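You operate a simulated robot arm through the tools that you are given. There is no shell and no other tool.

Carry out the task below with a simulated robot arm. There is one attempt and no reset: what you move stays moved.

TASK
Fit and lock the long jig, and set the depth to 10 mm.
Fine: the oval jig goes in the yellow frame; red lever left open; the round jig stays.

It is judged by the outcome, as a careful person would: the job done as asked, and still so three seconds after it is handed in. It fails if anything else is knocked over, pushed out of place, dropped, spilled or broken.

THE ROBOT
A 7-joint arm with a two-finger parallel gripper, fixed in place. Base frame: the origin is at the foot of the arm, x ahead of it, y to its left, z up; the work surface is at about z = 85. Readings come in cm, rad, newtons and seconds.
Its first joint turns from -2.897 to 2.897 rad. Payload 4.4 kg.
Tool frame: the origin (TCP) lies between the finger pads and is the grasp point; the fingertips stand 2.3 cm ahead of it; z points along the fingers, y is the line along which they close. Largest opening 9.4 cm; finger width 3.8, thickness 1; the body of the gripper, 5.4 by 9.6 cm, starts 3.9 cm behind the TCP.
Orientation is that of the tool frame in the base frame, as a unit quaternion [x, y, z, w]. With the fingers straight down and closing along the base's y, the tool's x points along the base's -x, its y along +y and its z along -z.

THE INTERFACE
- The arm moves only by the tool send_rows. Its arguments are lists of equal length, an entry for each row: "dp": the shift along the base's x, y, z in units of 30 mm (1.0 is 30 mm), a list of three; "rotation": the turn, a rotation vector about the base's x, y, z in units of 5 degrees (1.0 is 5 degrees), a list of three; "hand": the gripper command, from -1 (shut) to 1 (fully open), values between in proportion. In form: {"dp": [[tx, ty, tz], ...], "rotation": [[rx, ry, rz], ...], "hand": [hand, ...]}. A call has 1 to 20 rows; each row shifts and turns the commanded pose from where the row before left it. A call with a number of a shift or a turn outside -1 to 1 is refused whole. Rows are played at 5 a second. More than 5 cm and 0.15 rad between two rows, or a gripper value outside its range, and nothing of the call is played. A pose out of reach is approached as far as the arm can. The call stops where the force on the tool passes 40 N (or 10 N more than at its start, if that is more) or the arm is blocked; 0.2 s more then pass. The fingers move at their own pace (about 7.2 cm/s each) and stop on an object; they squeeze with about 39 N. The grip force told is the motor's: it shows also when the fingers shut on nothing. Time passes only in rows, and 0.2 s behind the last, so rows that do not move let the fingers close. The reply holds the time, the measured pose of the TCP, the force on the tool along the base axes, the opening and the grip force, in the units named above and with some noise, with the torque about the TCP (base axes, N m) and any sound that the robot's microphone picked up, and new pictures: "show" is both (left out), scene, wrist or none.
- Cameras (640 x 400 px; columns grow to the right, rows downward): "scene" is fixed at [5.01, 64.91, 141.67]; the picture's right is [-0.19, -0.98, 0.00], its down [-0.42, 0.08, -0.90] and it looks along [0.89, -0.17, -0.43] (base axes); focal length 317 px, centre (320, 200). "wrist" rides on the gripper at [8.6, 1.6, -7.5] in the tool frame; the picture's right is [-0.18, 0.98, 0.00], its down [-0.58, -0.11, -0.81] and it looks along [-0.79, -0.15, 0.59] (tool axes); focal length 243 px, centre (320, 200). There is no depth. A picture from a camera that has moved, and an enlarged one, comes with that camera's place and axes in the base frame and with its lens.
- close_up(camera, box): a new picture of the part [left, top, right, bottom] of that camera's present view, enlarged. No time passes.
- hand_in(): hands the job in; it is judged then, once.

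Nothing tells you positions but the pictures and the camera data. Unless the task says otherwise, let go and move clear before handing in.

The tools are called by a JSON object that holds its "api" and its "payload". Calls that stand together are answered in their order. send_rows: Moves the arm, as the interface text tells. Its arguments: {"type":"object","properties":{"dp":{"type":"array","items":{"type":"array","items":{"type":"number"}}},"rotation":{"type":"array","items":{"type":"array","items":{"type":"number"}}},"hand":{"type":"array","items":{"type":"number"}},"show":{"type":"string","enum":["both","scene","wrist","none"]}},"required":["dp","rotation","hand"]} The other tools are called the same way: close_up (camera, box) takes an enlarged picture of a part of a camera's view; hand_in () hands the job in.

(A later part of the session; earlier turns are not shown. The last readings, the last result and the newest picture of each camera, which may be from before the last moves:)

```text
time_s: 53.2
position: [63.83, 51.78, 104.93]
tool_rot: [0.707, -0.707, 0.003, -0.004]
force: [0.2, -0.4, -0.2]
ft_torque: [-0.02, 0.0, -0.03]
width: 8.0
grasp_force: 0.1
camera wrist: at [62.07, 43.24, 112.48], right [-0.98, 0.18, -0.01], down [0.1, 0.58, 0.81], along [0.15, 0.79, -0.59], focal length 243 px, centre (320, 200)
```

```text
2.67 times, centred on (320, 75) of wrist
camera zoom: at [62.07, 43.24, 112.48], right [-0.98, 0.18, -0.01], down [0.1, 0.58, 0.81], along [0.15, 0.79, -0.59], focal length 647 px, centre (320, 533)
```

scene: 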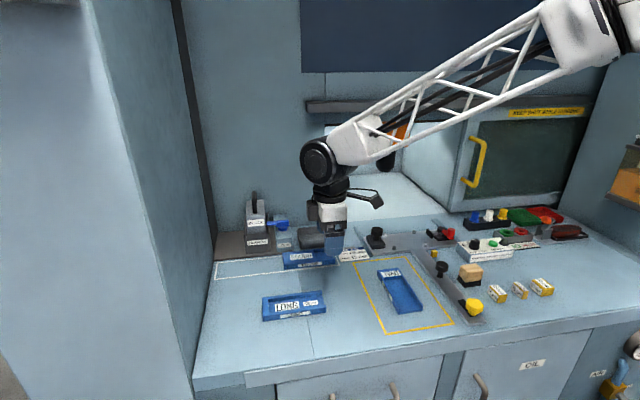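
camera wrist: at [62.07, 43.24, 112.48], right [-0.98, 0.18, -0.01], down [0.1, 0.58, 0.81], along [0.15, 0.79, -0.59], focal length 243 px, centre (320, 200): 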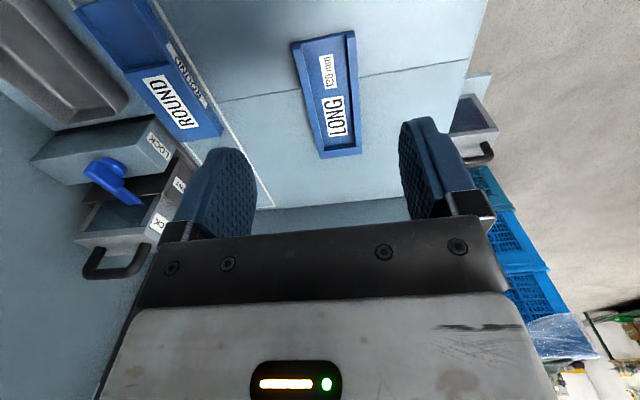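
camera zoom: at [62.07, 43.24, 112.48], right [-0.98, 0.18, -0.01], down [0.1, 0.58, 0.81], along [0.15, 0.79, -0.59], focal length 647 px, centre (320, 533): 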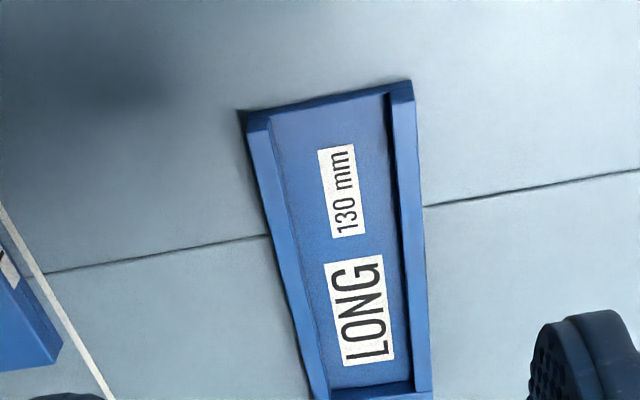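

The parked long jig measures x 60.8–66.7, centre y≈60, square to the axes. Moving over its centre and down.

{"api": "send_rows", "payload": {"dp": [[0, 0.7, -0.6], [0, 0.7, -0.8], [0, 0.7, -0.8], [0, 0.7, -0.8], [0, 0, -0.8], [0, 0, -0.7]], "rotation": [[0, 0, 0], [0, 0, 0], [0, 0, 0], [0, 0, 0], [0, 0, 0], [0, 0, 0]], "hand": [0.7, 0.7, 0.7, 0.7, 0.7, 0.7]}}

{"api": "close_up", "payload": {"camera": "scene", "box": [235, 250, 363, 330]}}

{"api": "close_up", "payload": {"camera": "wrist", "box": [160, 0, 480, 200]}}

```text
time_s: 54.6
position: [63.77, 60.26, 91.51]
tool_rot: [0.708, -0.707, 0.003, -0.004]
force: [0.1, 1.0, -0.1]
ft_torque: [-0.02, -0.02, 0.01]
width: 7.99
grasp_force: 0.1
camera wrist: at [62.1, 51.64, 99.01], right [-0.98, 0.18, -0.01], down [0.1, 0.58, 0.81], along [0.15, 0.79, -0.59], focal length 243 px, centre (320, 200)
```

scene: 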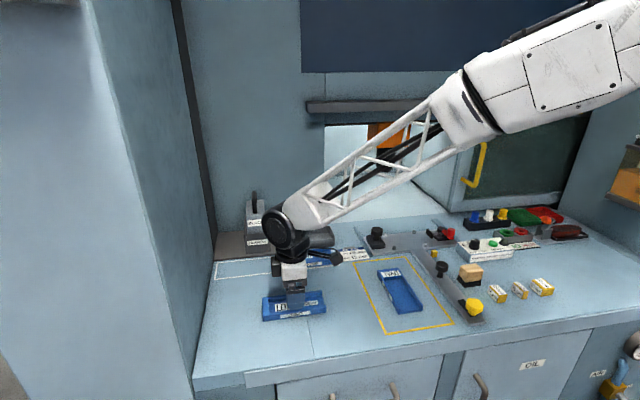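
wrist: 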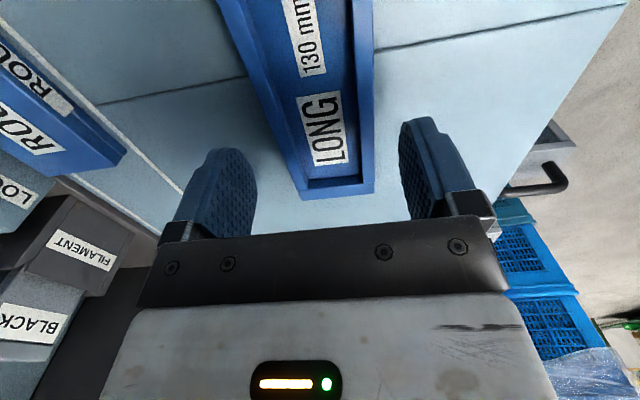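

```text
5.00 times, centred on (299, 290) of scene
camera zoom: at [5.01, 64.91, 141.67], right [-0.19, -0.98, 0.0], down [-0.42, 0.08, -0.9], along [0.89, -0.17, -0.43], focal length 1583 px, centre (425, -250)
```

zoom: 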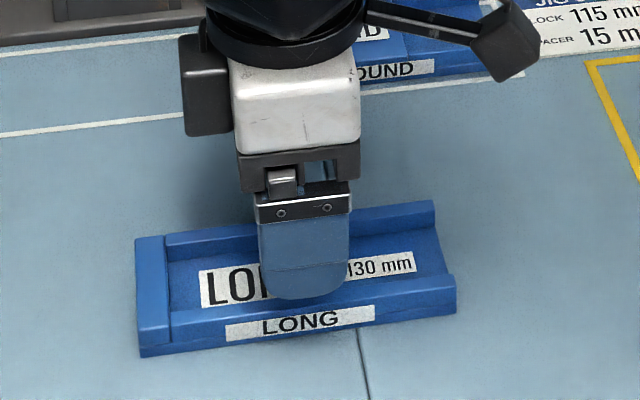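

```text
2.00 times, centred on (320, 100) of wrist
camera zoom: at [62.1, 51.64, 99.01], right [-0.98, 0.18, -0.01], down [0.1, 0.58, 0.81], along [0.15, 0.79, -0.59], focal length 485 px, centre (320, 400)
```

zoom: 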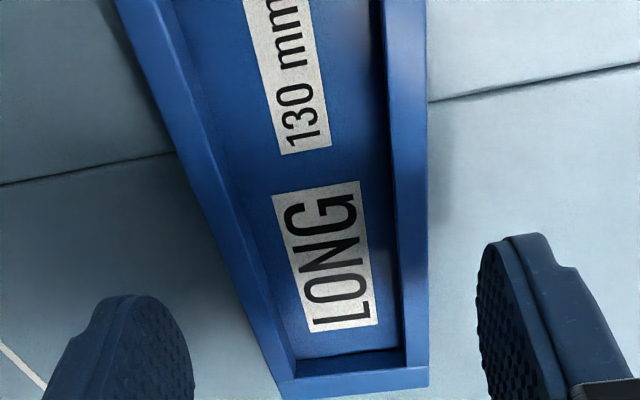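

{"api": "send_rows", "payload": {"dp": [[0, 0, -0.5], [0, 0, -0.4], [0, 0, -0.2], [0, 0, 0], [0, 0, 0], [0, 0, 0], [0, 0, 0]], "rotation": [[0, 0, 0], [0, 0, 0], [0, 0, 0], [0, 0, 0], [0, 0, 0], [0, 0, 0], [0, 0, 0]], "hand": [0.7, 0.7, 0.7, 0.4, -1, -1, -1], "show": "scene"}}

```text
time_s: 56.2
position: [63.79, 60.16, 88.15]
tool_rot: [-0.707, 0.707, -0.002, 0.004]
force: [-0.1, -0.3, 0.9]
ft_torque: [0.01, -0.03, 0.0]
width: 6.17
grasp_force: 38.8
```

scene: 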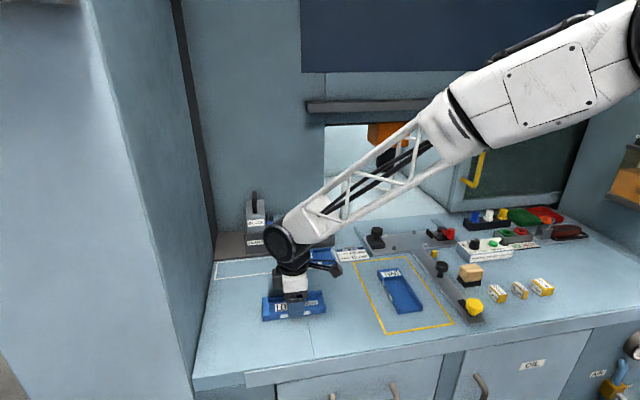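

The long jig is gripped (6.17 cm). Lifting and carrying it to the same hover I had with the oval jig, so I can compare positions directly.

{"api": "send_rows", "payload": {"dp": [[0, 0, 0.3], [0, 0, 0.6], [0, 0, 0.9], [0, 0, 0.9], [0, 0, 0.9], [0.55, -0.96, 0], [0.55, -0.96, 0], [0.55, -0.96, 0], [0.55, -0.96, 0], [0.55, -0.96, 0], [0.55, -0.96, 0], [0.55, -0.96, 0], [0.55, -0.96, 0], [0.55, -0.96, 0], [0.55, -0.96, 0], [0.55, -0.96, 0], [0.55, -0.96, 0], [0.55, -0.96, 0], [0, 0, 0]], "rotation": [[0, 0, 0], [0, 0, 0], [0, 0, 0], [0, 0, 0], [0, 0, 0], [0, 0, 0], [0, 0, 0], [0, 0, 0], [0, 0, 0], [0, 0, 0], [0, 0, 0], [0, 0, 0], [0, 0, 0], [0, 0, 0], [0, 0, 0], [0, 0, 0], [0, 0, 0], [0, 0, 0], [0, 0, 0]], "hand": [-1, -1, -1, -1, -1, -1, -1, -1, -1, -1, -1, -1, -1, -1, -1, -1, -1, -1, -1]}}

{"api": "close_up", "payload": {"camera": "scene", "box": [350, 195, 478, 275]}}

```text
time_s: 60.2
position: [85.16, 23.08, 98.77]
tool_rot: [-0.707, 0.707, -0.002, 0.002]
force: [-0.5, -0.6, -2.2]
ft_torque: [-0.01, 0.0, 0.02]
width: 6.16
grasp_force: 39.1
camera wrist: at [83.5, 14.28, 106.3], right [-0.98, 0.18, -0.01], down [0.1, 0.58, 0.81], along [0.15, 0.79, -0.59], focal length 243 px, centre (320, 200)
```

scene: 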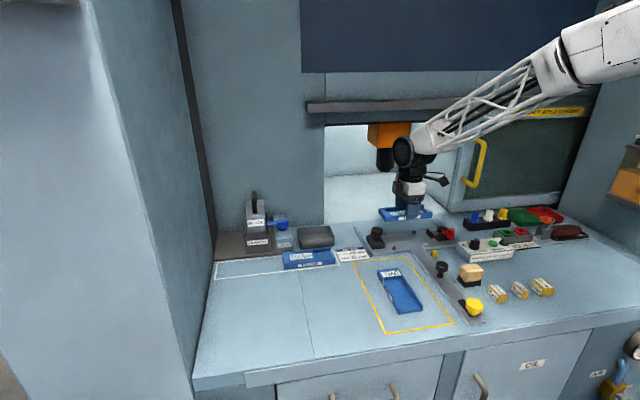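
wrist: 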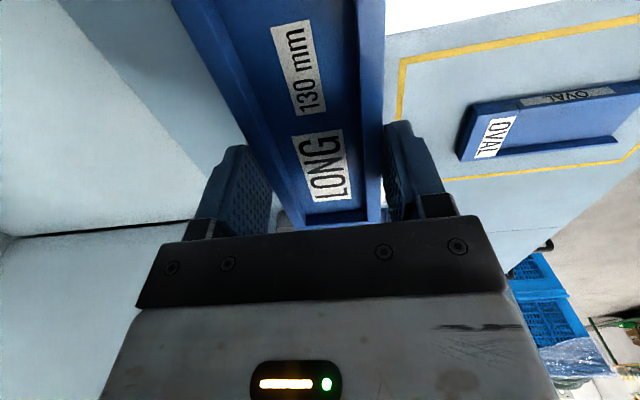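

```text
5.00 times, centred on (414, 235) of scene
camera zoom: at [5.01, 64.91, 141.67], right [-0.19, -0.98, 0.0], down [-0.42, 0.08, -0.9], along [0.89, -0.17, -0.43], focal length 1583 px, centre (-150, 25)
```

zoom: 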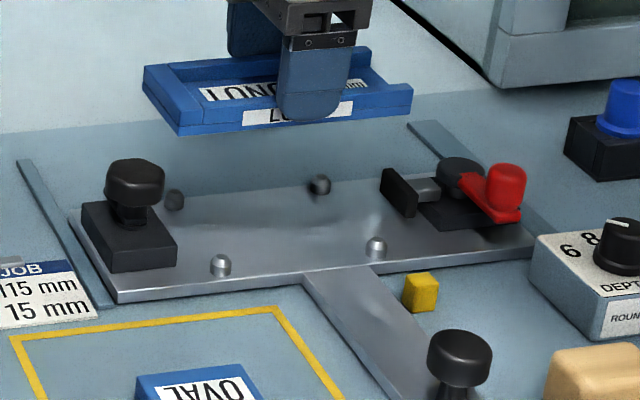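

Compared with the oval hover, the long jig sits about 0.7 cm further +y in the grip, so I'll aim the TCP at y≈21.9, x≈85.3 and descend partway.

{"api": "send_rows", "payload": {"dp": [[0.05, -0.4, -0.2], [0, 0, -0.7], [0, 0, -0.7], [0, 0, -0.2], [0, 0, 0]], "rotation": [[0, 0, 0], [0, 0, 0], [0, 0, 0], [0, 0, 0], [0, 0, 0]], "hand": [-1, -1, -1, -1, -1], "show": "none"}}

{"api": "close_up", "payload": {"camera": "scene", "box": [350, 195, 478, 275]}}

{"api": "close_up", "payload": {"camera": "wrist", "box": [160, 0, 480, 240]}}

```text
time_s: 61.4
position: [85.4, 21.59, 93.57]
tool_rot: [0.707, -0.707, 0.003, -0.003]
force: [0.5, -0.9, -2.0]
ft_torque: [-0.01, -0.02, -0.02]
width: 6.16
grasp_force: 38.9
```

```text
5.00 times, centred on (414, 235) of scene
camera zoom: at [5.01, 64.91, 141.67], right [-0.19, -0.98, 0.0], down [-0.42, 0.08, -0.9], along [0.89, -0.17, -0.43], focal length 1583 px, centre (-150, 25)
```

zoom: 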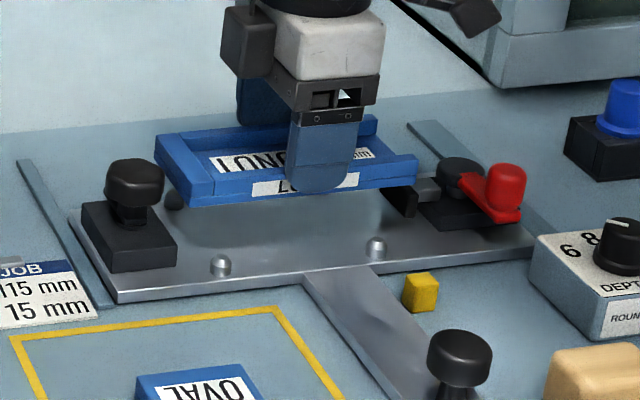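

```text
1.67 times, centred on (320, 120) of wrist
camera zoom: at [83.62, 13.02, 101.14], right [-0.98, 0.18, -0.01], down [0.1, 0.58, 0.81], along [0.15, 0.79, -0.59], focal length 404 px, centre (320, 333)
```

zoom: 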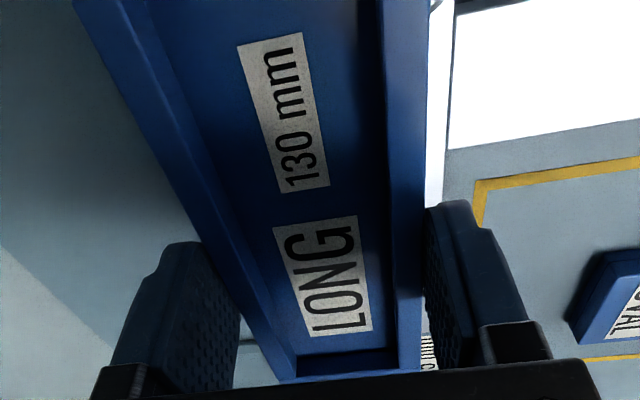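

{"api": "send_rows", "payload": {"dp": [[-0.01, 0.04, -0.3], [0, 0, -0.4], [0, 0, -0.3], [0, 0, 0]], "rotation": [[0, 0, 0], [0, 0, 0], [0, 0, 0], [0, 0, 0]], "hand": [-1, -1, -1, -1], "show": "none"}}

{"api": "close_up", "payload": {"camera": "scene", "box": [350, 195, 478, 275]}}

```text
time_s: 62.4
position: [85.38, 21.73, 90.54]
tool_rot: [-0.707, 0.707, -0.003, 0.004]
force: [0.4, 0.1, -2.1]
ft_torque: [-0.03, 0.01, 0.0]
width: 6.16
grasp_force: 38.8
```

```text
5.00 times, centred on (414, 235) of scene
camera zoom: at [5.01, 64.91, 141.67], right [-0.19, -0.98, 0.0], down [-0.42, 0.08, -0.9], along [0.89, -0.17, -0.43], focal length 1583 px, centre (-150, 25)
```

zoom: 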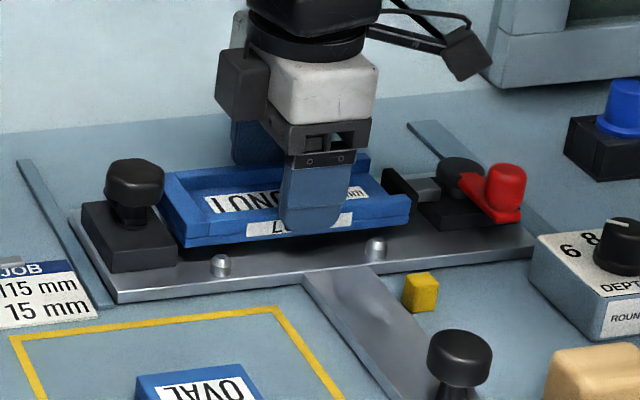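

Position matches the oval's seat within about a millimetre. Lowering slowly onto the dowels.

{"api": "send_rows", "payload": {"dp": [[0, 0, -0.1], [0, 0, -0.1], [0, 0, -0.1], [0, 0, 0]], "rotation": [[0, 0, 0], [0, 0, 0], [0, 0, 0], [0, 0, 0]], "hand": [-1, -1, -1, -1], "show": "none"}}

{"api": "close_up", "payload": {"camera": "scene", "box": [350, 195, 478, 275]}}

```text
time_s: 63.4
position: [85.3, 21.68, 89.65]
tool_rot: [0.707, -0.707, 0.003, -0.003]
force: [0.1, -0.8, -3.4]
ft_torque: [-0.02, -0.01, -0.03]
width: 6.15
grasp_force: 38.6
```

```text
5.00 times, centred on (414, 235) of scene
camera zoom: at [5.01, 64.91, 141.67], right [-0.19, -0.98, 0.0], down [-0.42, 0.08, -0.9], along [0.89, -0.17, -0.43], focal length 1583 px, centre (-150, 25)
```

zoom: 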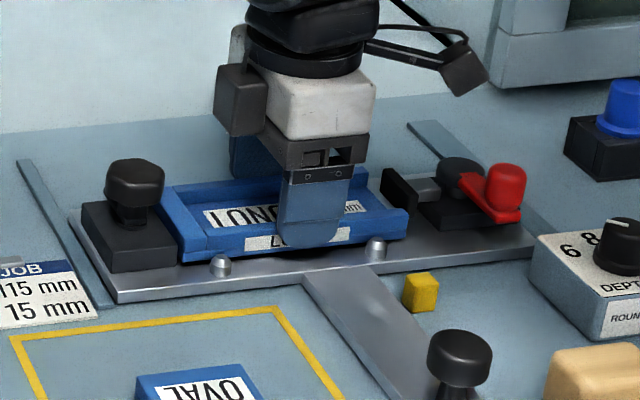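

No contact with the dowels so far, and it's between them. Continuing until it seats.

{"api": "send_rows", "payload": {"dp": [[0, 0, -0.07], [0, 0, -0.06], [0, 0, -0.04], [0, 0, 0]], "rotation": [[0, 0, 0], [0, 0, 0], [0, 0, 0], [0, 0, 0]], "hand": [-1, -1, -1, -1], "show": "none"}}

```text
time_s: 64.4
position: [85.41, 21.7, 89.24]
tool_rot: [-0.707, 0.707, -0.003, 0.003]
force: [-0.3, 2.5, 6.5]
ft_torque: [0.0, 0.31, 0.02]
width: 6.15
grasp_force: 39.0
```

{"api": "close_up", "payload": {"camera": "scene", "box": [370, 215, 450, 265]}}

{"api": "close_up", "payload": {"camera": "wrist", "box": [160, 0, 480, 200]}}

```text
8.00 times, centred on (410, 240) of scene
camera zoom: at [5.01, 64.91, 141.67], right [-0.19, -0.98, 0.0], down [-0.42, 0.08, -0.9], along [0.89, -0.17, -0.43], focal length 2532 px, centre (-400, -120)
```

zoom: 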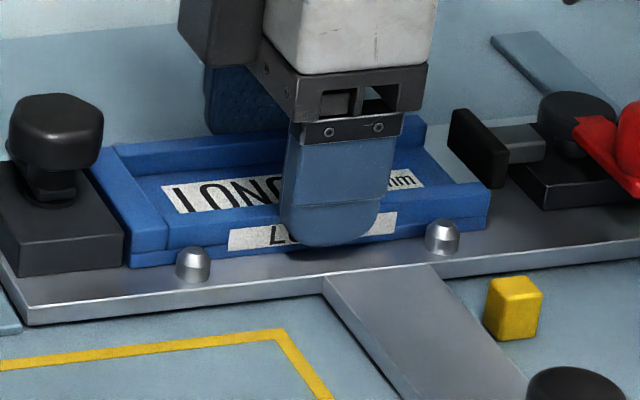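

```text
2.00 times, centred on (320, 100) of wrist
camera zoom: at [83.63, 13.14, 96.76], right [-0.98, 0.18, -0.01], down [0.1, 0.58, 0.81], along [0.15, 0.79, -0.59], focal length 485 px, centre (320, 400)
```

zoom: 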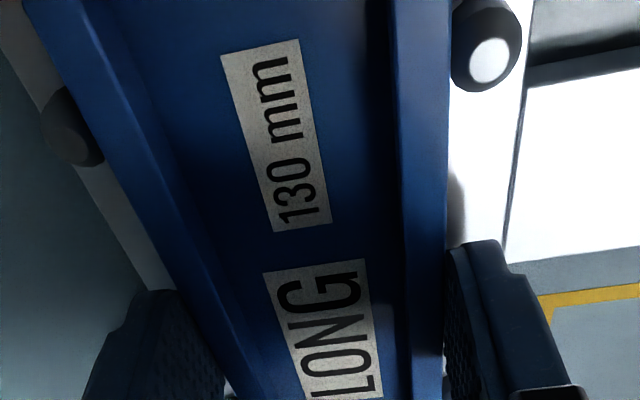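

It appears seated. I'll press a touch to confirm, then release.

{"api": "send_rows", "payload": {"dp": [[0, 0, -0.03], [0, 0, 0], [0, 0, 0.03]], "rotation": [[0, 0, 0], [0, 0, 0], [0, 0, 0]], "hand": [-1, -1, -1], "show": "none"}}

{"api": "send_rows", "payload": {"dp": [[0, 0, 0.02], [0, 0, 0], [0, 0, 0], [0, 0, 0.3], [0, 0, 0.7], [0, 0, 0.9], [0, 0, 0.9], [0, 0, 0.9]], "rotation": [[0, 0, 0], [0, 0, 0], [0, 0, 0], [0, 0, 0], [0, 0, 0], [0, 0, 0], [0, 0, 0], [0, 0, 0]], "hand": [-1, 0.6, 0.6, 0.6, 0.6, 0.6, 0.6, 0.6]}}

{"api": "close_up", "payload": {"camera": "scene", "box": [370, 215, 450, 265]}}

{"api": "close_up", "payload": {"camera": "wrist", "box": [200, 0, 440, 150]}}

```text
time_s: 65.2
position: [85.41, 21.84, 89.13]
tool_rot: [-0.707, 0.707, -0.002, 0.003]
force: [0.7, 5.4, 12.2]
ft_torque: [0.4, -0.28, 0.05]
width: 6.15
grasp_force: 38.7
```

```text
time_s: 67.0
position: [85.34, 21.73, 99.98]
tool_rot: [0.708, -0.707, 0.002, -0.003]
force: [0.3, -0.4, -0.1]
ft_torque: [0.01, -0.01, 0.04]
width: 7.53
grasp_force: 0.0
camera wrist: at [83.57, 13.01, 107.58], right [-0.98, 0.18, -0.01], down [0.1, 0.58, 0.81], along [0.15, 0.79, -0.59], focal length 243 px, centre (320, 200)
```

scene: 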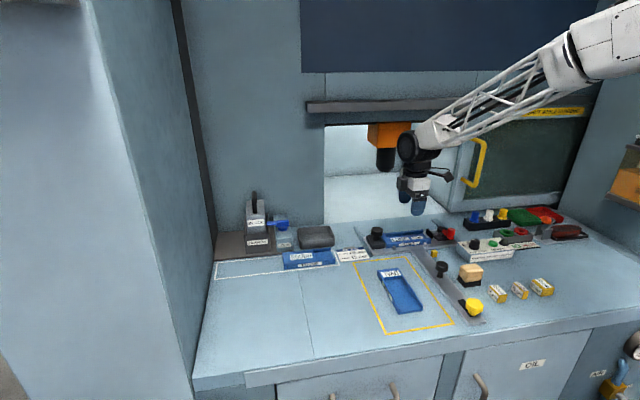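
wrist: 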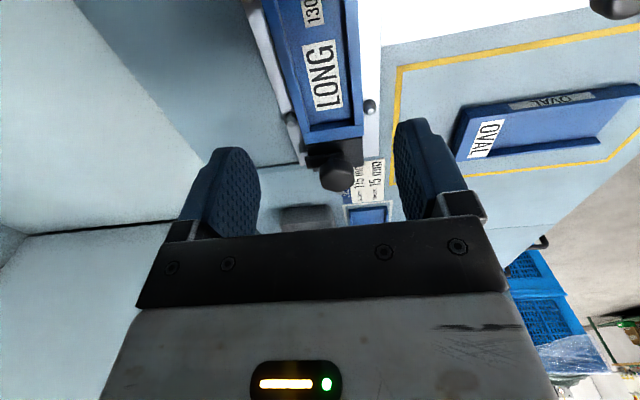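

```text
8.00 times, centred on (410, 240) of scene
camera zoom: at [5.01, 64.91, 141.67], right [-0.19, -0.98, 0.0], down [-0.42, 0.08, -0.9], along [0.89, -0.17, -0.43], focal length 2532 px, centre (-400, -120)
```

zoom: 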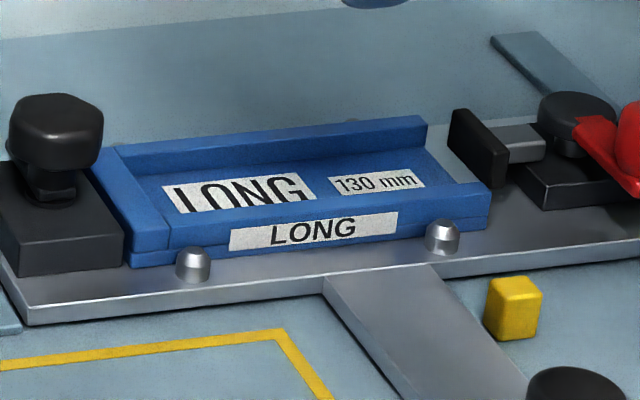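

```text
2.67 times, centred on (320, 75) of wrist
camera zoom: at [83.57, 13.01, 107.58], right [-0.98, 0.18, -0.01], down [0.1, 0.58, 0.81], along [0.15, 0.79, -0.59], focal length 647 px, centre (320, 533)
```

zoom: 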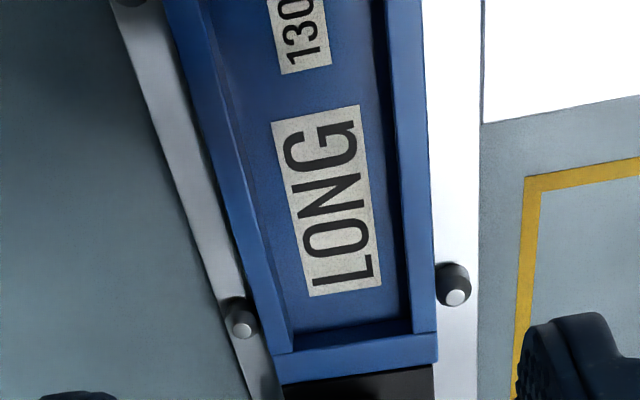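

The long jig is seated between the dowels, with its end against the clamp block. Next I'll turn the tool to match the latch's open position and hover over the knob at about (85.6, 31.7).

{"api": "send_rows", "payload": {"dp": [[0.005, 0.185, 0], [0.005, 0.185, 0], [0.005, 0.185, 0], [0.005, 0.185, 0], [0.005, 0.185, 0], [0.005, 0.185, 0], [0.005, 0.185, 0], [0.005, 0.185, 0], [0.005, 0.185, 0], [0.005, 0.185, 0], [0.005, 0.185, 0], [0.005, 0.185, 0], [0.005, 0.185, 0], [0.005, 0.185, 0], [0.005, 0.185, 0], [0.005, 0.185, 0], [0.005, 0.185, 0], [0.005, 0.185, 0], [0, 0, -0.6]], "rotation": [[0, 0, 1], [0, 0, 1], [0, 0, 1], [0, 0, 1], [0, 0, 1], [0, 0, 1], [0, 0, 1], [0, 0, 1], [0, 0, 1], [0, 0, 1], [0, 0, 1], [0, 0, 1], [0, 0, 1], [0, 0, 1], [0, 0, 1], [0, 0, 1], [0, 0, 1], [0, 0, 1], [0, 0, 0]], "hand": [0.2, 0.2, 0.2, 0.2, 0.2, 0.2, 0.2, 0.2, 0.2, 0.2, 0.2, 0.2, 0.2, 0.2, 0.2, 0.2, 0.2, 0.2, 0.2]}}

{"api": "close_up", "payload": {"camera": "wrist", "box": [200, 0, 440, 150]}}

{"api": "close_up", "payload": {"camera": "scene", "box": [350, 195, 446, 255]}}

```text
time_s: 71.0
position: [85.64, 31.62, 98.45]
tool_rot: [1.0, 0.001, -0.001, -0.004]
force: [0.2, 0.3, -0.7]
ft_torque: [0.01, 0.02, 0.0]
width: 5.63
grasp_force: 0.1
camera wrist: at [94.16, 29.97, 106.01], right [-0.18, -0.98, -0.01], down [-0.58, 0.1, 0.81], along [-0.79, 0.15, -0.59], focal length 243 px, centre (320, 200)
```

scene: 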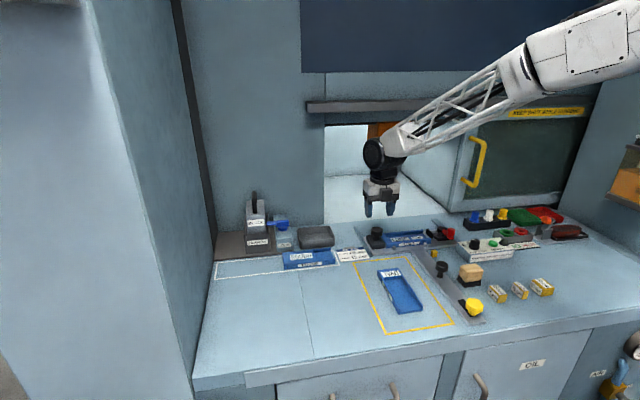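
wrist: 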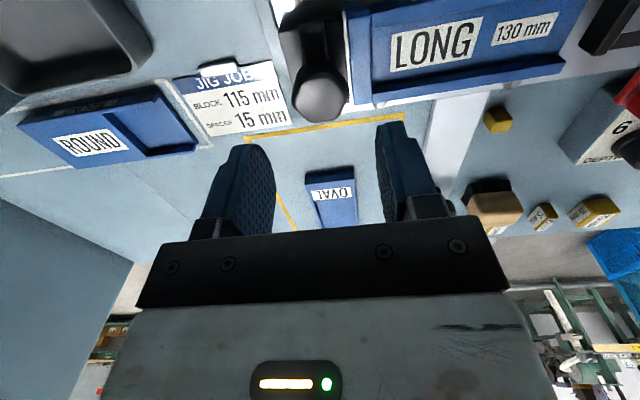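

```text
2.67 times, centred on (320, 75) of wrist
camera zoom: at [94.16, 29.97, 106.01], right [-0.18, -0.98, -0.01], down [-0.58, 0.1, 0.81], along [-0.79, 0.15, -0.59], focal length 647 px, centre (320, 533)
```

zoom: 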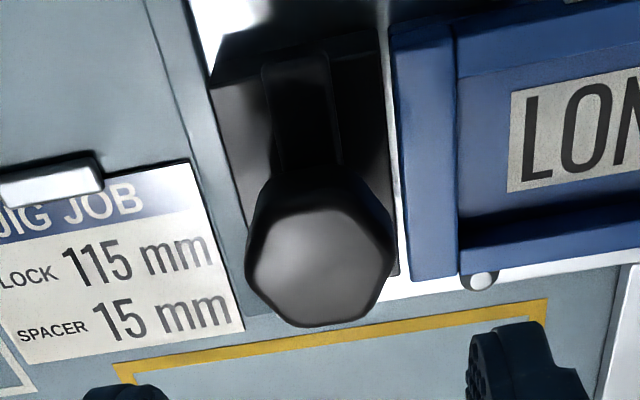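

```text
6.67 times, centred on (398, 225) of scene
camera zoom: at [5.01, 64.91, 141.67], right [-0.19, -0.98, 0.0], down [-0.42, 0.08, -0.9], along [0.89, -0.17, -0.43], focal length 2110 px, centre (-200, 33)
```

zoom: 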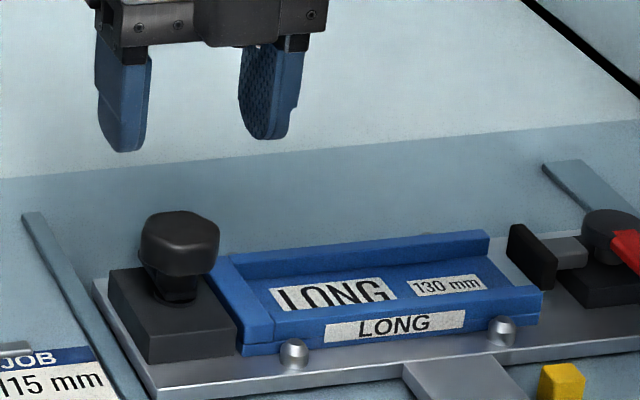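

The knob is centred under the tool axis. Descending and gripping it.

{"api": "send_rows", "payload": {"dp": [[0, 0, -0.8], [0, 0, -0.8], [0, 0, -0.5], [0, 0, -0.25], [0, 0, 0]], "rotation": [[0, 0, 0], [0, 0, 0], [0, 0, 0], [0, 0, 0], [0, 0, 0]], "hand": [0.15, 0.15, 0.15, 0.15, 0.15], "show": "none"}}

{"api": "send_rows", "payload": {"dp": [[0, 0, 0], [0, 0, 0], [0, 0, 0]], "rotation": [[0, 0, 0], [0, 0, 0], [0, 0, 0]], "hand": [-1, -1, -1]}}

```text
time_s: 72.2
position: [85.66, 31.66, 91.51]
tool_rot: [1.0, 0.0, -0.001, -0.004]
force: [-0.5, 0.2, -0.6]
ft_torque: [-0.03, 0.03, 0.01]
width: 5.42
grasp_force: 0.1
```

```text
time_s: 73.0
position: [85.58, 31.68, 91.38]
tool_rot: [1.0, 0.0, 0.0, -0.004]
force: [1.1, 8.0, -0.5]
ft_torque: [0.13, -0.11, 0.0]
width: 3.78
grasp_force: 45.1
camera wrist: at [94.08, 30.05, 98.98], right [-0.18, -0.98, -0.01], down [-0.58, 0.1, 0.81], along [-0.79, 0.15, -0.59], focal length 243 px, centre (320, 200)
```

scene: 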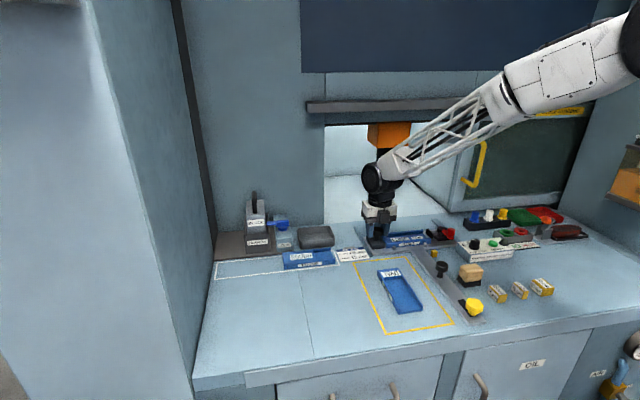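
wrist: 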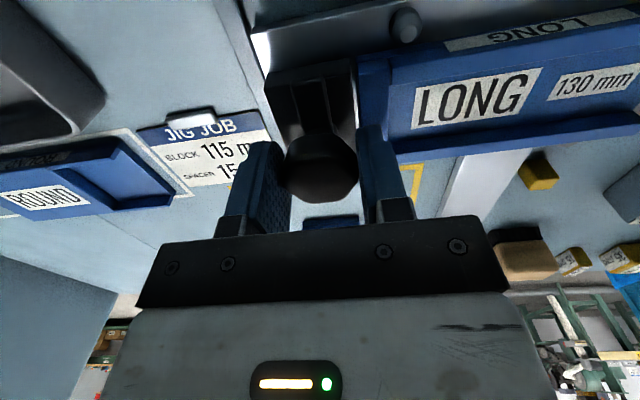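

Gripped. Turning the latch back clockwise toward the jig.

{"api": "send_rows", "payload": {"dp": [[0, 0.02, 0], [0, 0, 0], [0, 0, 0], [0, 0, 0], [0, 0, 0], [0, 0, 0], [0, 0, 0], [0, 0, 0], [0, 0, 0]], "rotation": [[0, 0, -1], [0, 0, -1], [0, 0, -1], [0, 0, -1], [0, 0, -1], [0, 0, -1], [0, 0, -1], [0, 0, -1], [0, 0, -1]], "hand": [-1, -1, -1, -1, -1, -1, -1, -1, -1]}}

{"api": "close_up", "payload": {"camera": "wrist", "box": [200, 50, 440, 250]}}

```text
time_s: 75.0
position: [85.75, 31.67, 91.57]
tool_rot: [0.924, -0.383, 0.0, -0.005]
force: [-5.7, 4.7, 0.5]
ft_torque: [-0.01, 0.07, -0.01]
width: 3.77
grasp_force: 45.0
camera wrist: at [90.49, 24.42, 98.98], right [-0.83, -0.56, -0.01], down [-0.34, 0.48, 0.81], along [-0.45, 0.67, -0.59], focal length 243 px, centre (320, 200)
```

scene: 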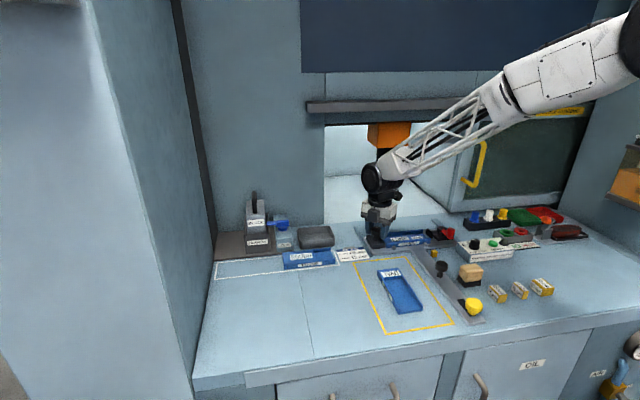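
wrist: 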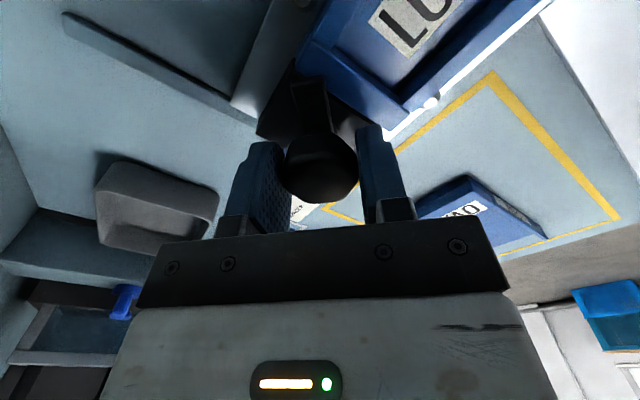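

```text
2.00 times, centred on (320, 150) of wrist
camera zoom: at [90.49, 24.42, 98.98], right [-0.83, -0.56, -0.01], down [-0.34, 0.48, 0.81], along [-0.45, 0.67, -0.59], focal length 485 px, centre (320, 300)
```

zoom: 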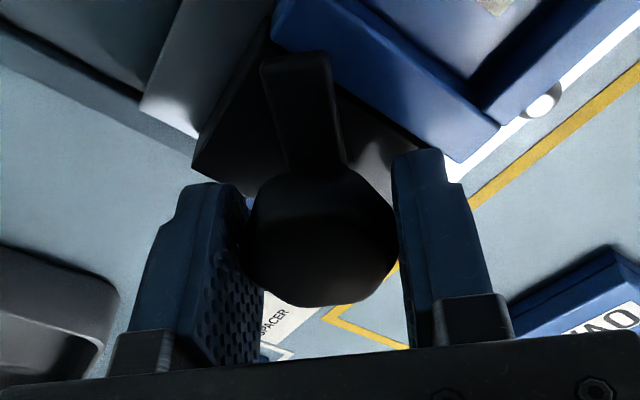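

Halfway with low forces, and the arm is passing above the jig's end wall. Completing the turn.

{"api": "send_rows", "payload": {"dp": [[-0.02, 0.01, 0], [0, 0, 0], [0, 0, 0], [0, 0, 0], [0, 0, 0], [0, 0, 0], [0, 0, 0], [0, 0, 0], [0, 0, 0], [0, 0, 0]], "rotation": [[0, 0, -1], [0, 0, -1], [0, 0, -1], [0, 0, -1], [0, 0, -1], [0, 0, -1], [0, 0, -1], [0, 0, -1], [0, 0, -1], [0, 0, 0]], "hand": [-1, -1, -1, -1, -1, -1, -1, -1, -1, -1]}}

{"api": "close_up", "payload": {"camera": "wrist", "box": [200, 50, 440, 250]}}

```text
time_s: 77.2
position: [85.53, 31.69, 91.28]
tool_rot: [-0.707, 0.707, -0.002, 0.004]
force: [-0.1, -15.1, 3.3]
ft_torque: [-0.22, 0.02, 0.04]
width: 3.74
grasp_force: 44.9
camera wrist: at [83.77, 23.09, 98.98], right [-0.98, 0.18, -0.01], down [0.1, 0.58, 0.81], along [0.15, 0.79, -0.59], focal length 243 px, centre (320, 200)
```

scene: 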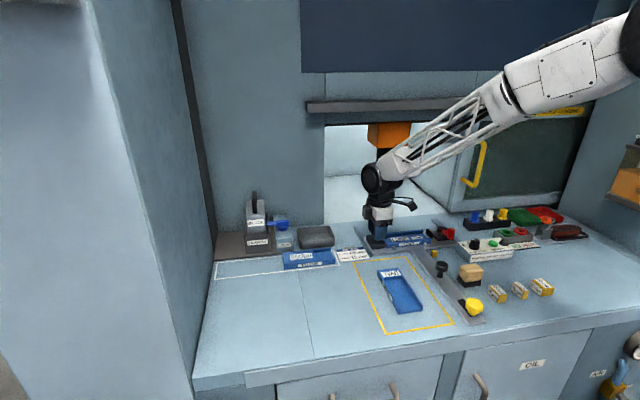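
wrist: 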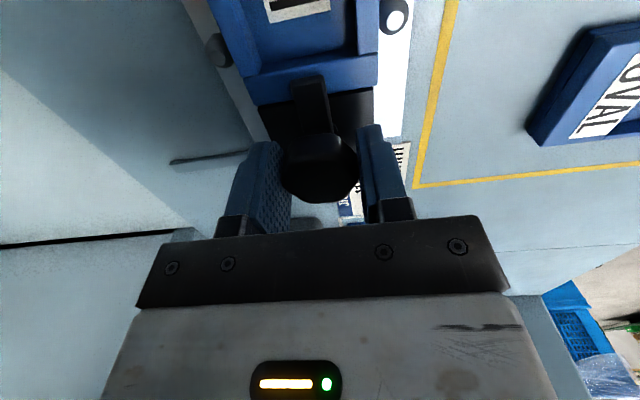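

```text
2.00 times, centred on (320, 150) of wrist
camera zoom: at [83.77, 23.09, 98.98], right [-0.98, 0.18, -0.01], down [0.1, 0.58, 0.81], along [0.15, 0.79, -0.59], focal length 485 px, centre (320, 300)
```

zoom: 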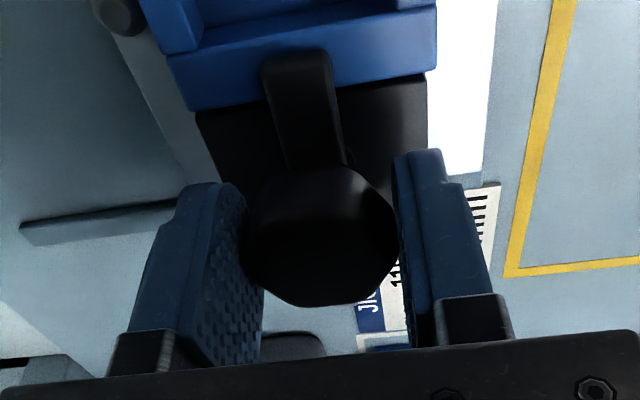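

The arm is back over the jig's end wall. I'll nudge a few degrees further to check that it is at its stop.

{"api": "send_rows", "payload": {"dp": [[0, -0.03, 0], [0, 0, 0], [0, 0, 0]], "rotation": [[0, 0, 0], [0, 0, -0.6], [0, 0, 0]], "hand": [-1, -1, -1], "show": "none"}}

```text
time_s: 78.0
position: [85.53, 31.61, 91.51]
tool_rot: [-0.689, 0.725, -0.002, 0.004]
force: [0.1, 7.0, 5.4]
ft_torque: [0.35, -0.04, 0.4]
width: 3.75
grasp_force: 44.8
```

Torque rises against the turn, so it's at the stop: locked. Relieving, releasing and rising.

{"api": "send_rows", "payload": {"dp": [[0, 0, 0], [0, 0, 0], [0, 0, 0], [0, 0, 0.4], [0, 0, 0.8], [0, 0, 0.9], [0, 0, 0.9]], "rotation": [[0, 0, 0.55], [0, 0, 0], [0, 0, 0], [0, 0, 0], [0, 0, 0], [0, 0, 0], [0, 0, 0]], "hand": [-1, 0.1, 0.1, 0.1, 0.1, 0.1, 0.1]}}

{"api": "close_up", "payload": {"camera": "wrist", "box": [200, 0, 440, 150]}}

{"api": "close_up", "payload": {"camera": "scene", "box": [370, 215, 450, 265]}}

```text
time_s: 79.6
position: [85.42, 31.73, 100.38]
tool_rot: [-0.705, 0.709, -0.002, 0.003]
force: [0.5, -0.2, -0.2]
ft_torque: [0.03, 0.0, -0.02]
width: 5.19
grasp_force: 0.0
camera wrist: at [83.71, 23.08, 107.89], right [-0.98, 0.19, -0.01], down [0.11, 0.58, 0.81], along [0.16, 0.79, -0.59], focal length 243 px, centre (320, 200)
```

scene: 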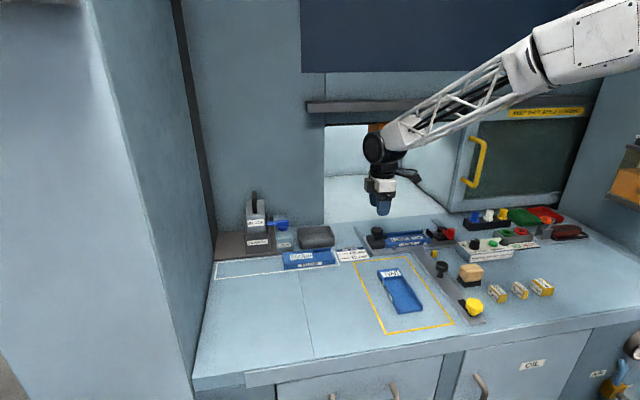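
wrist: 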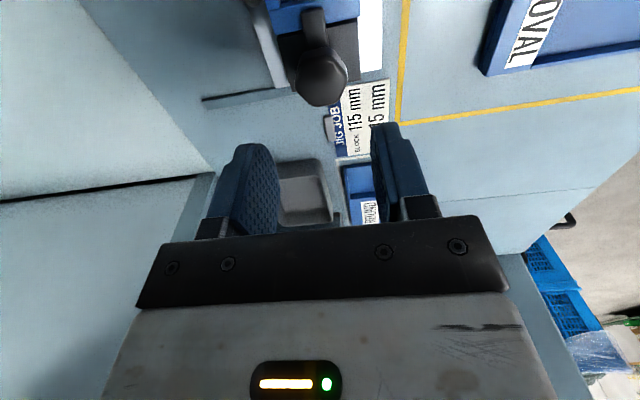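

```text
2.67 times, centred on (320, 75) of wrist
camera zoom: at [83.71, 23.08, 107.89], right [-0.98, 0.19, -0.01], down [0.11, 0.58, 0.81], along [0.16, 0.79, -0.59], focal length 647 px, centre (320, 533)
```

zoom: 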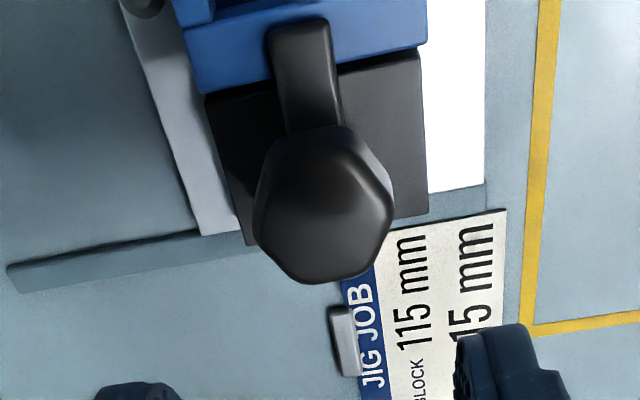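

```text
8.00 times, centred on (410, 240) of scene
camera zoom: at [5.01, 64.91, 141.67], right [-0.19, -0.98, 0.0], down [-0.42, 0.08, -0.9], along [0.89, -0.17, -0.43], focal length 2532 px, centre (-400, -120)
```

zoom: 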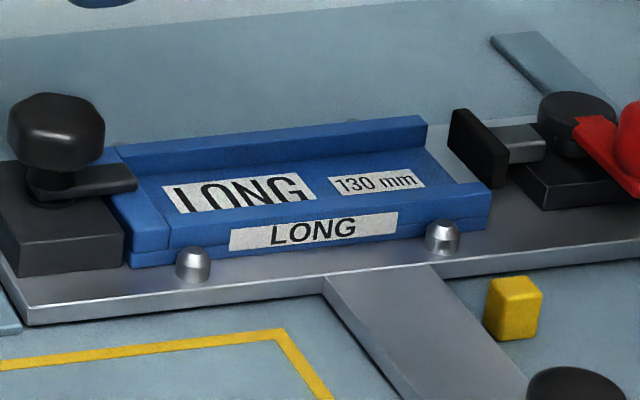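

The long jig is locked; the red lever is untouched and open. Now I'll go to the depth dial and view its markings from above.

{"api": "send_rows", "payload": {"dp": [[-0.275, -0.936, 0.083], [-0.275, -0.936, 0.083], [-0.275, -0.936, 0.083], [-0.275, -0.936, 0.083], [-0.275, -0.936, 0.083], [-0.275, -0.936, 0.083], [-0.275, -0.936, 0.083], [-0.275, -0.936, 0.083], [-0.275, -0.936, 0.083], [-0.275, -0.936, 0.083], [-0.275, -0.936, 0.083], [-0.275, -0.936, 0.083]], "rotation": [[0, 0, 0], [0, 0, 0], [0, 0, 0], [0, 0, 0], [0, 0, 0], [0, 0, 0], [0, 0, 0], [0, 0, 0], [0, 0, 0], [0, 0, 0], [0, 0, 0], [0, 0, 0]], "hand": [0.1, 0.1, 0.1, 0.1, 0.1, 0.1, 0.1, 0.1, 0.1, 0.1, 0.1, 0.1]}}

{"api": "close_up", "payload": {"camera": "wrist", "box": [200, 0, 440, 150]}}

{"api": "close_up", "payload": {"camera": "scene", "box": [450, 220, 546, 280]}}

```text
time_s: 82.2
position: [75.67, -2.28, 103.42]
tool_rot: [-0.706, 0.709, -0.003, 0.004]
force: [-1.0, 0.6, 0.2]
ft_torque: [0.02, -0.02, 0.03]
width: 5.17
grasp_force: 0.1
camera wrist: at [73.96, -10.85, 110.99], right [-0.98, 0.19, -0.01], down [0.1, 0.58, 0.81], along [0.16, 0.79, -0.59], focal length 243 px, centre (320, 200)
```

scene: 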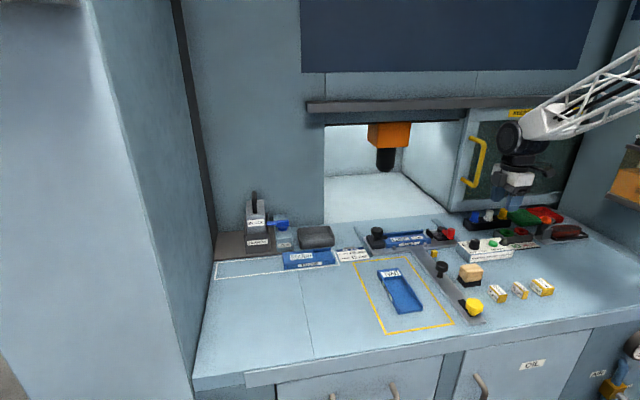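
wrist: 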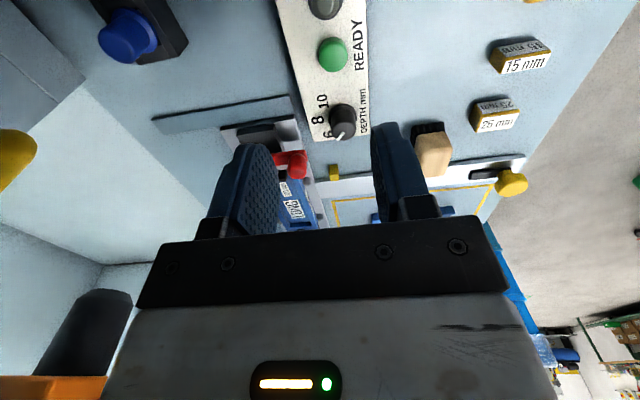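

```text
2.67 times, centred on (320, 75) of wrist
camera zoom: at [73.96, -10.85, 110.99], right [-0.98, 0.19, -0.01], down [0.1, 0.58, 0.81], along [0.16, 0.79, -0.59], focal length 647 px, centre (320, 533)
```

zoom: 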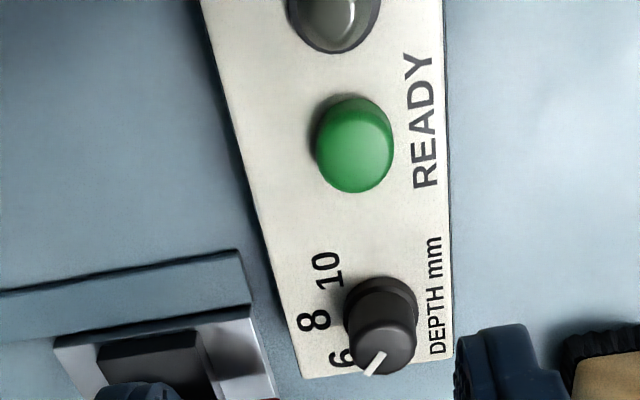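

```text
6.67 times, centred on (498, 250) of scene
camera zoom: at [5.01, 64.91, 141.67], right [-0.19, -0.98, 0.0], down [-0.42, 0.08, -0.9], along [0.89, -0.17, -0.43], focal length 2110 px, centre (-867, -133)
```

zoom: 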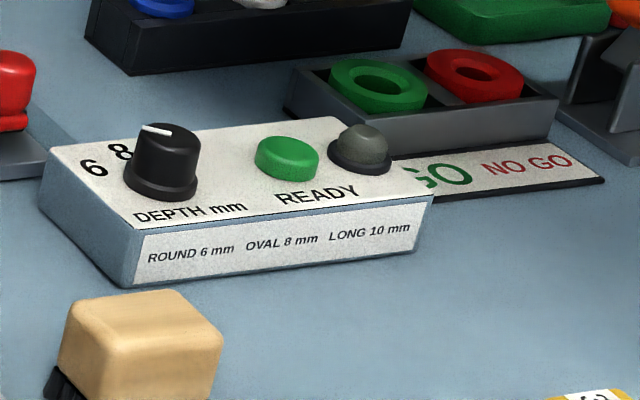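

The dial pointer is at about +50°, i.e. at 6 (markings: 6 at ≈+46°, 8 at ≈0°, 10 at ≈−48° about the knob), so it needs roughly a 95° clockwise turn. I'll move above the dial first.

{"api": "send_rows", "payload": {"dp": [[-0.05, 0.66, -0.4], [-0.05, 0.66, -0.5], [-0.05, 0.66, -0.5], [-0.05, 0.66, -0.5], [0, 0, -0.2]], "rotation": [[0, 0, 0], [0, 0, 0], [0, 0, 0], [0, 0, 0], [0, 0, 0]], "hand": [0, 0, 0, 0, 0]}}

{"api": "close_up", "payload": {"camera": "wrist", "box": [200, 0, 440, 150]}}

{"api": "close_up", "payload": {"camera": "scene", "box": [430, 200, 526, 260]}}

```text
time_s: 83.4
position: [75.07, 5.72, 97.13]
tool_rot: [-0.706, 0.708, -0.002, 0.003]
force: [0.9, 0.7, -0.2]
ft_torque: [-0.01, -0.02, 0.03]
width: 4.69
grasp_force: 0.0
camera wrist: at [73.21, -2.77, 104.71], right [-0.98, 0.19, -0.01], down [0.1, 0.58, 0.81], along [0.16, 0.79, -0.59], focal length 243 px, centre (320, 200)
```

scene: 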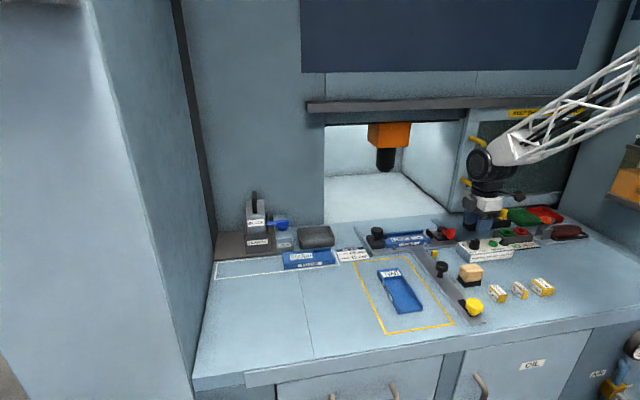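
wrist: 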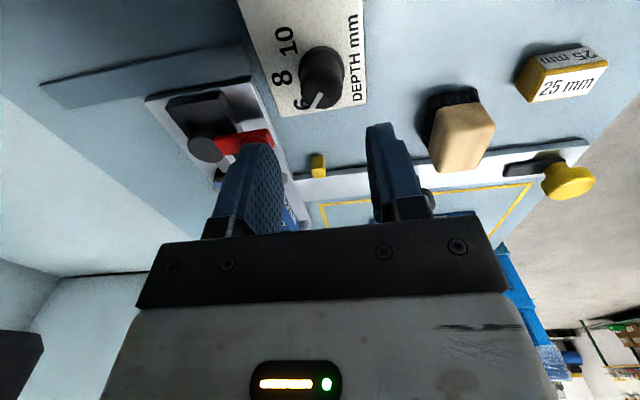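

```text
2.67 times, centred on (320, 75) of wrist
camera zoom: at [73.21, -2.77, 104.71], right [-0.98, 0.19, -0.01], down [0.1, 0.58, 0.81], along [0.16, 0.79, -0.59], focal length 647 px, centre (320, 533)
```

zoom: 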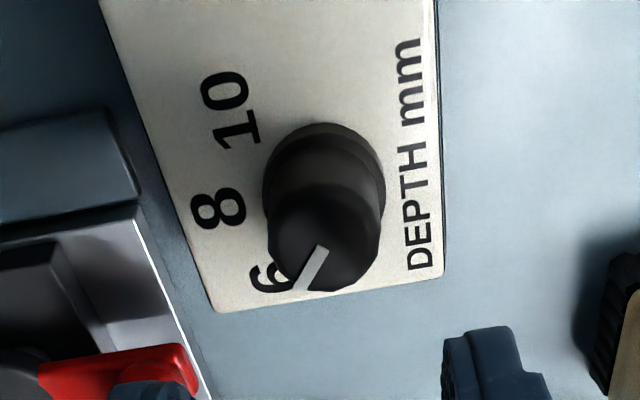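

```text
6.67 times, centred on (478, 230) of scene
camera zoom: at [5.01, 64.91, 141.67], right [-0.19, -0.98, 0.0], down [-0.42, 0.08, -0.9], along [0.89, -0.17, -0.43], focal length 2110 px, centre (-733, 0)
```

zoom: 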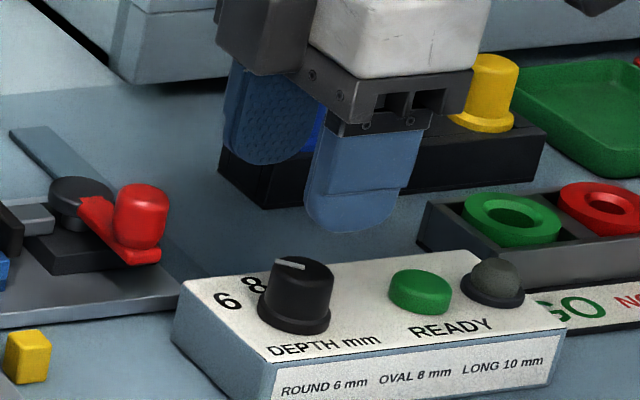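

Centring: x is right, and y should be about 5.1. Descending over the dial knob with the fingers along x.

{"api": "send_rows", "payload": {"dp": [[0, -0.2, -0.4], [0, 0, -0.6], [0, 0, -0.6], [0, 0, -0.2], [0, 0, 0]], "rotation": [[0, 0, 0], [0, 0, 0], [0, 0, 0], [0, 0, 0], [0, 0, 0]], "hand": [0, 0, 0, 0, 0]}}

{"api": "close_up", "payload": {"camera": "wrist", "box": [200, 50, 440, 250]}}

{"api": "close_up", "payload": {"camera": "scene", "box": [430, 200, 526, 260]}}

```text
time_s: 84.6
position: [74.9, 5.3, 91.7]
tool_rot: [-0.706, 0.708, -0.003, 0.004]
force: [-0.2, -0.3, -0.2]
ft_torque: [-0.01, 0.02, 0.0]
width: 4.65
grasp_force: 0.1
camera wrist: at [73.16, -3.39, 99.28], right [-0.98, 0.19, -0.01], down [0.1, 0.58, 0.81], along [0.16, 0.79, -0.59], focal length 243 px, centre (320, 200)
```

scene: 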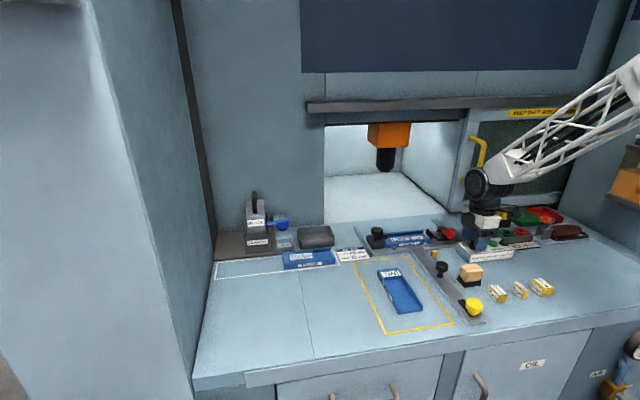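
wrist: 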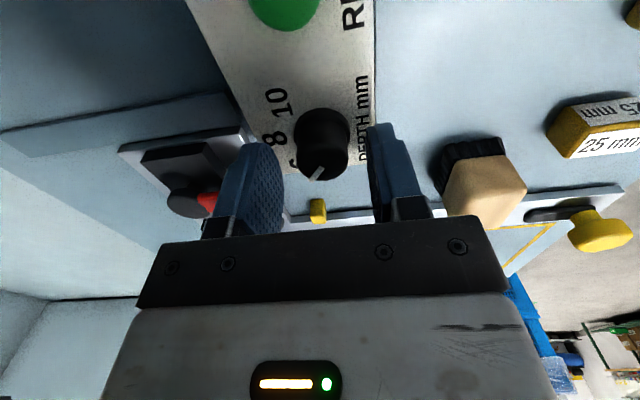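

```text
2.00 times, centred on (320, 150) of wrist
camera zoom: at [73.16, -3.39, 99.28], right [-0.98, 0.19, -0.01], down [0.1, 0.58, 0.81], along [0.16, 0.79, -0.59], focal length 485 px, centre (320, 300)
```

zoom: 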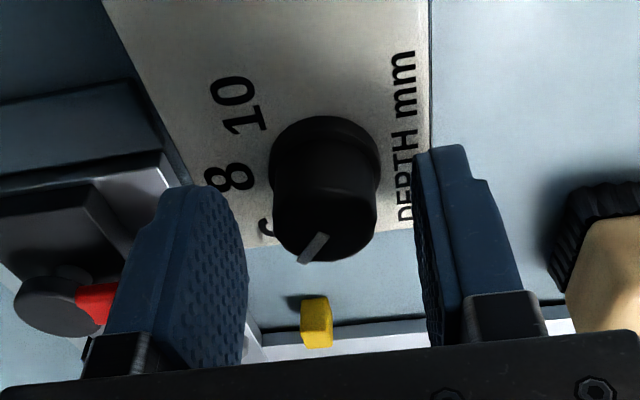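

```text
6.67 times, centred on (478, 230) of scene
camera zoom: at [5.01, 64.91, 141.67], right [-0.19, -0.98, 0.0], down [-0.42, 0.08, -0.9], along [0.89, -0.17, -0.43], focal length 2110 px, centre (-733, 0)
```

zoom: 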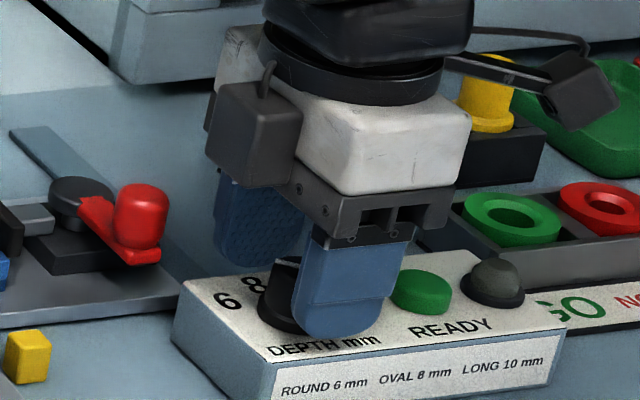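

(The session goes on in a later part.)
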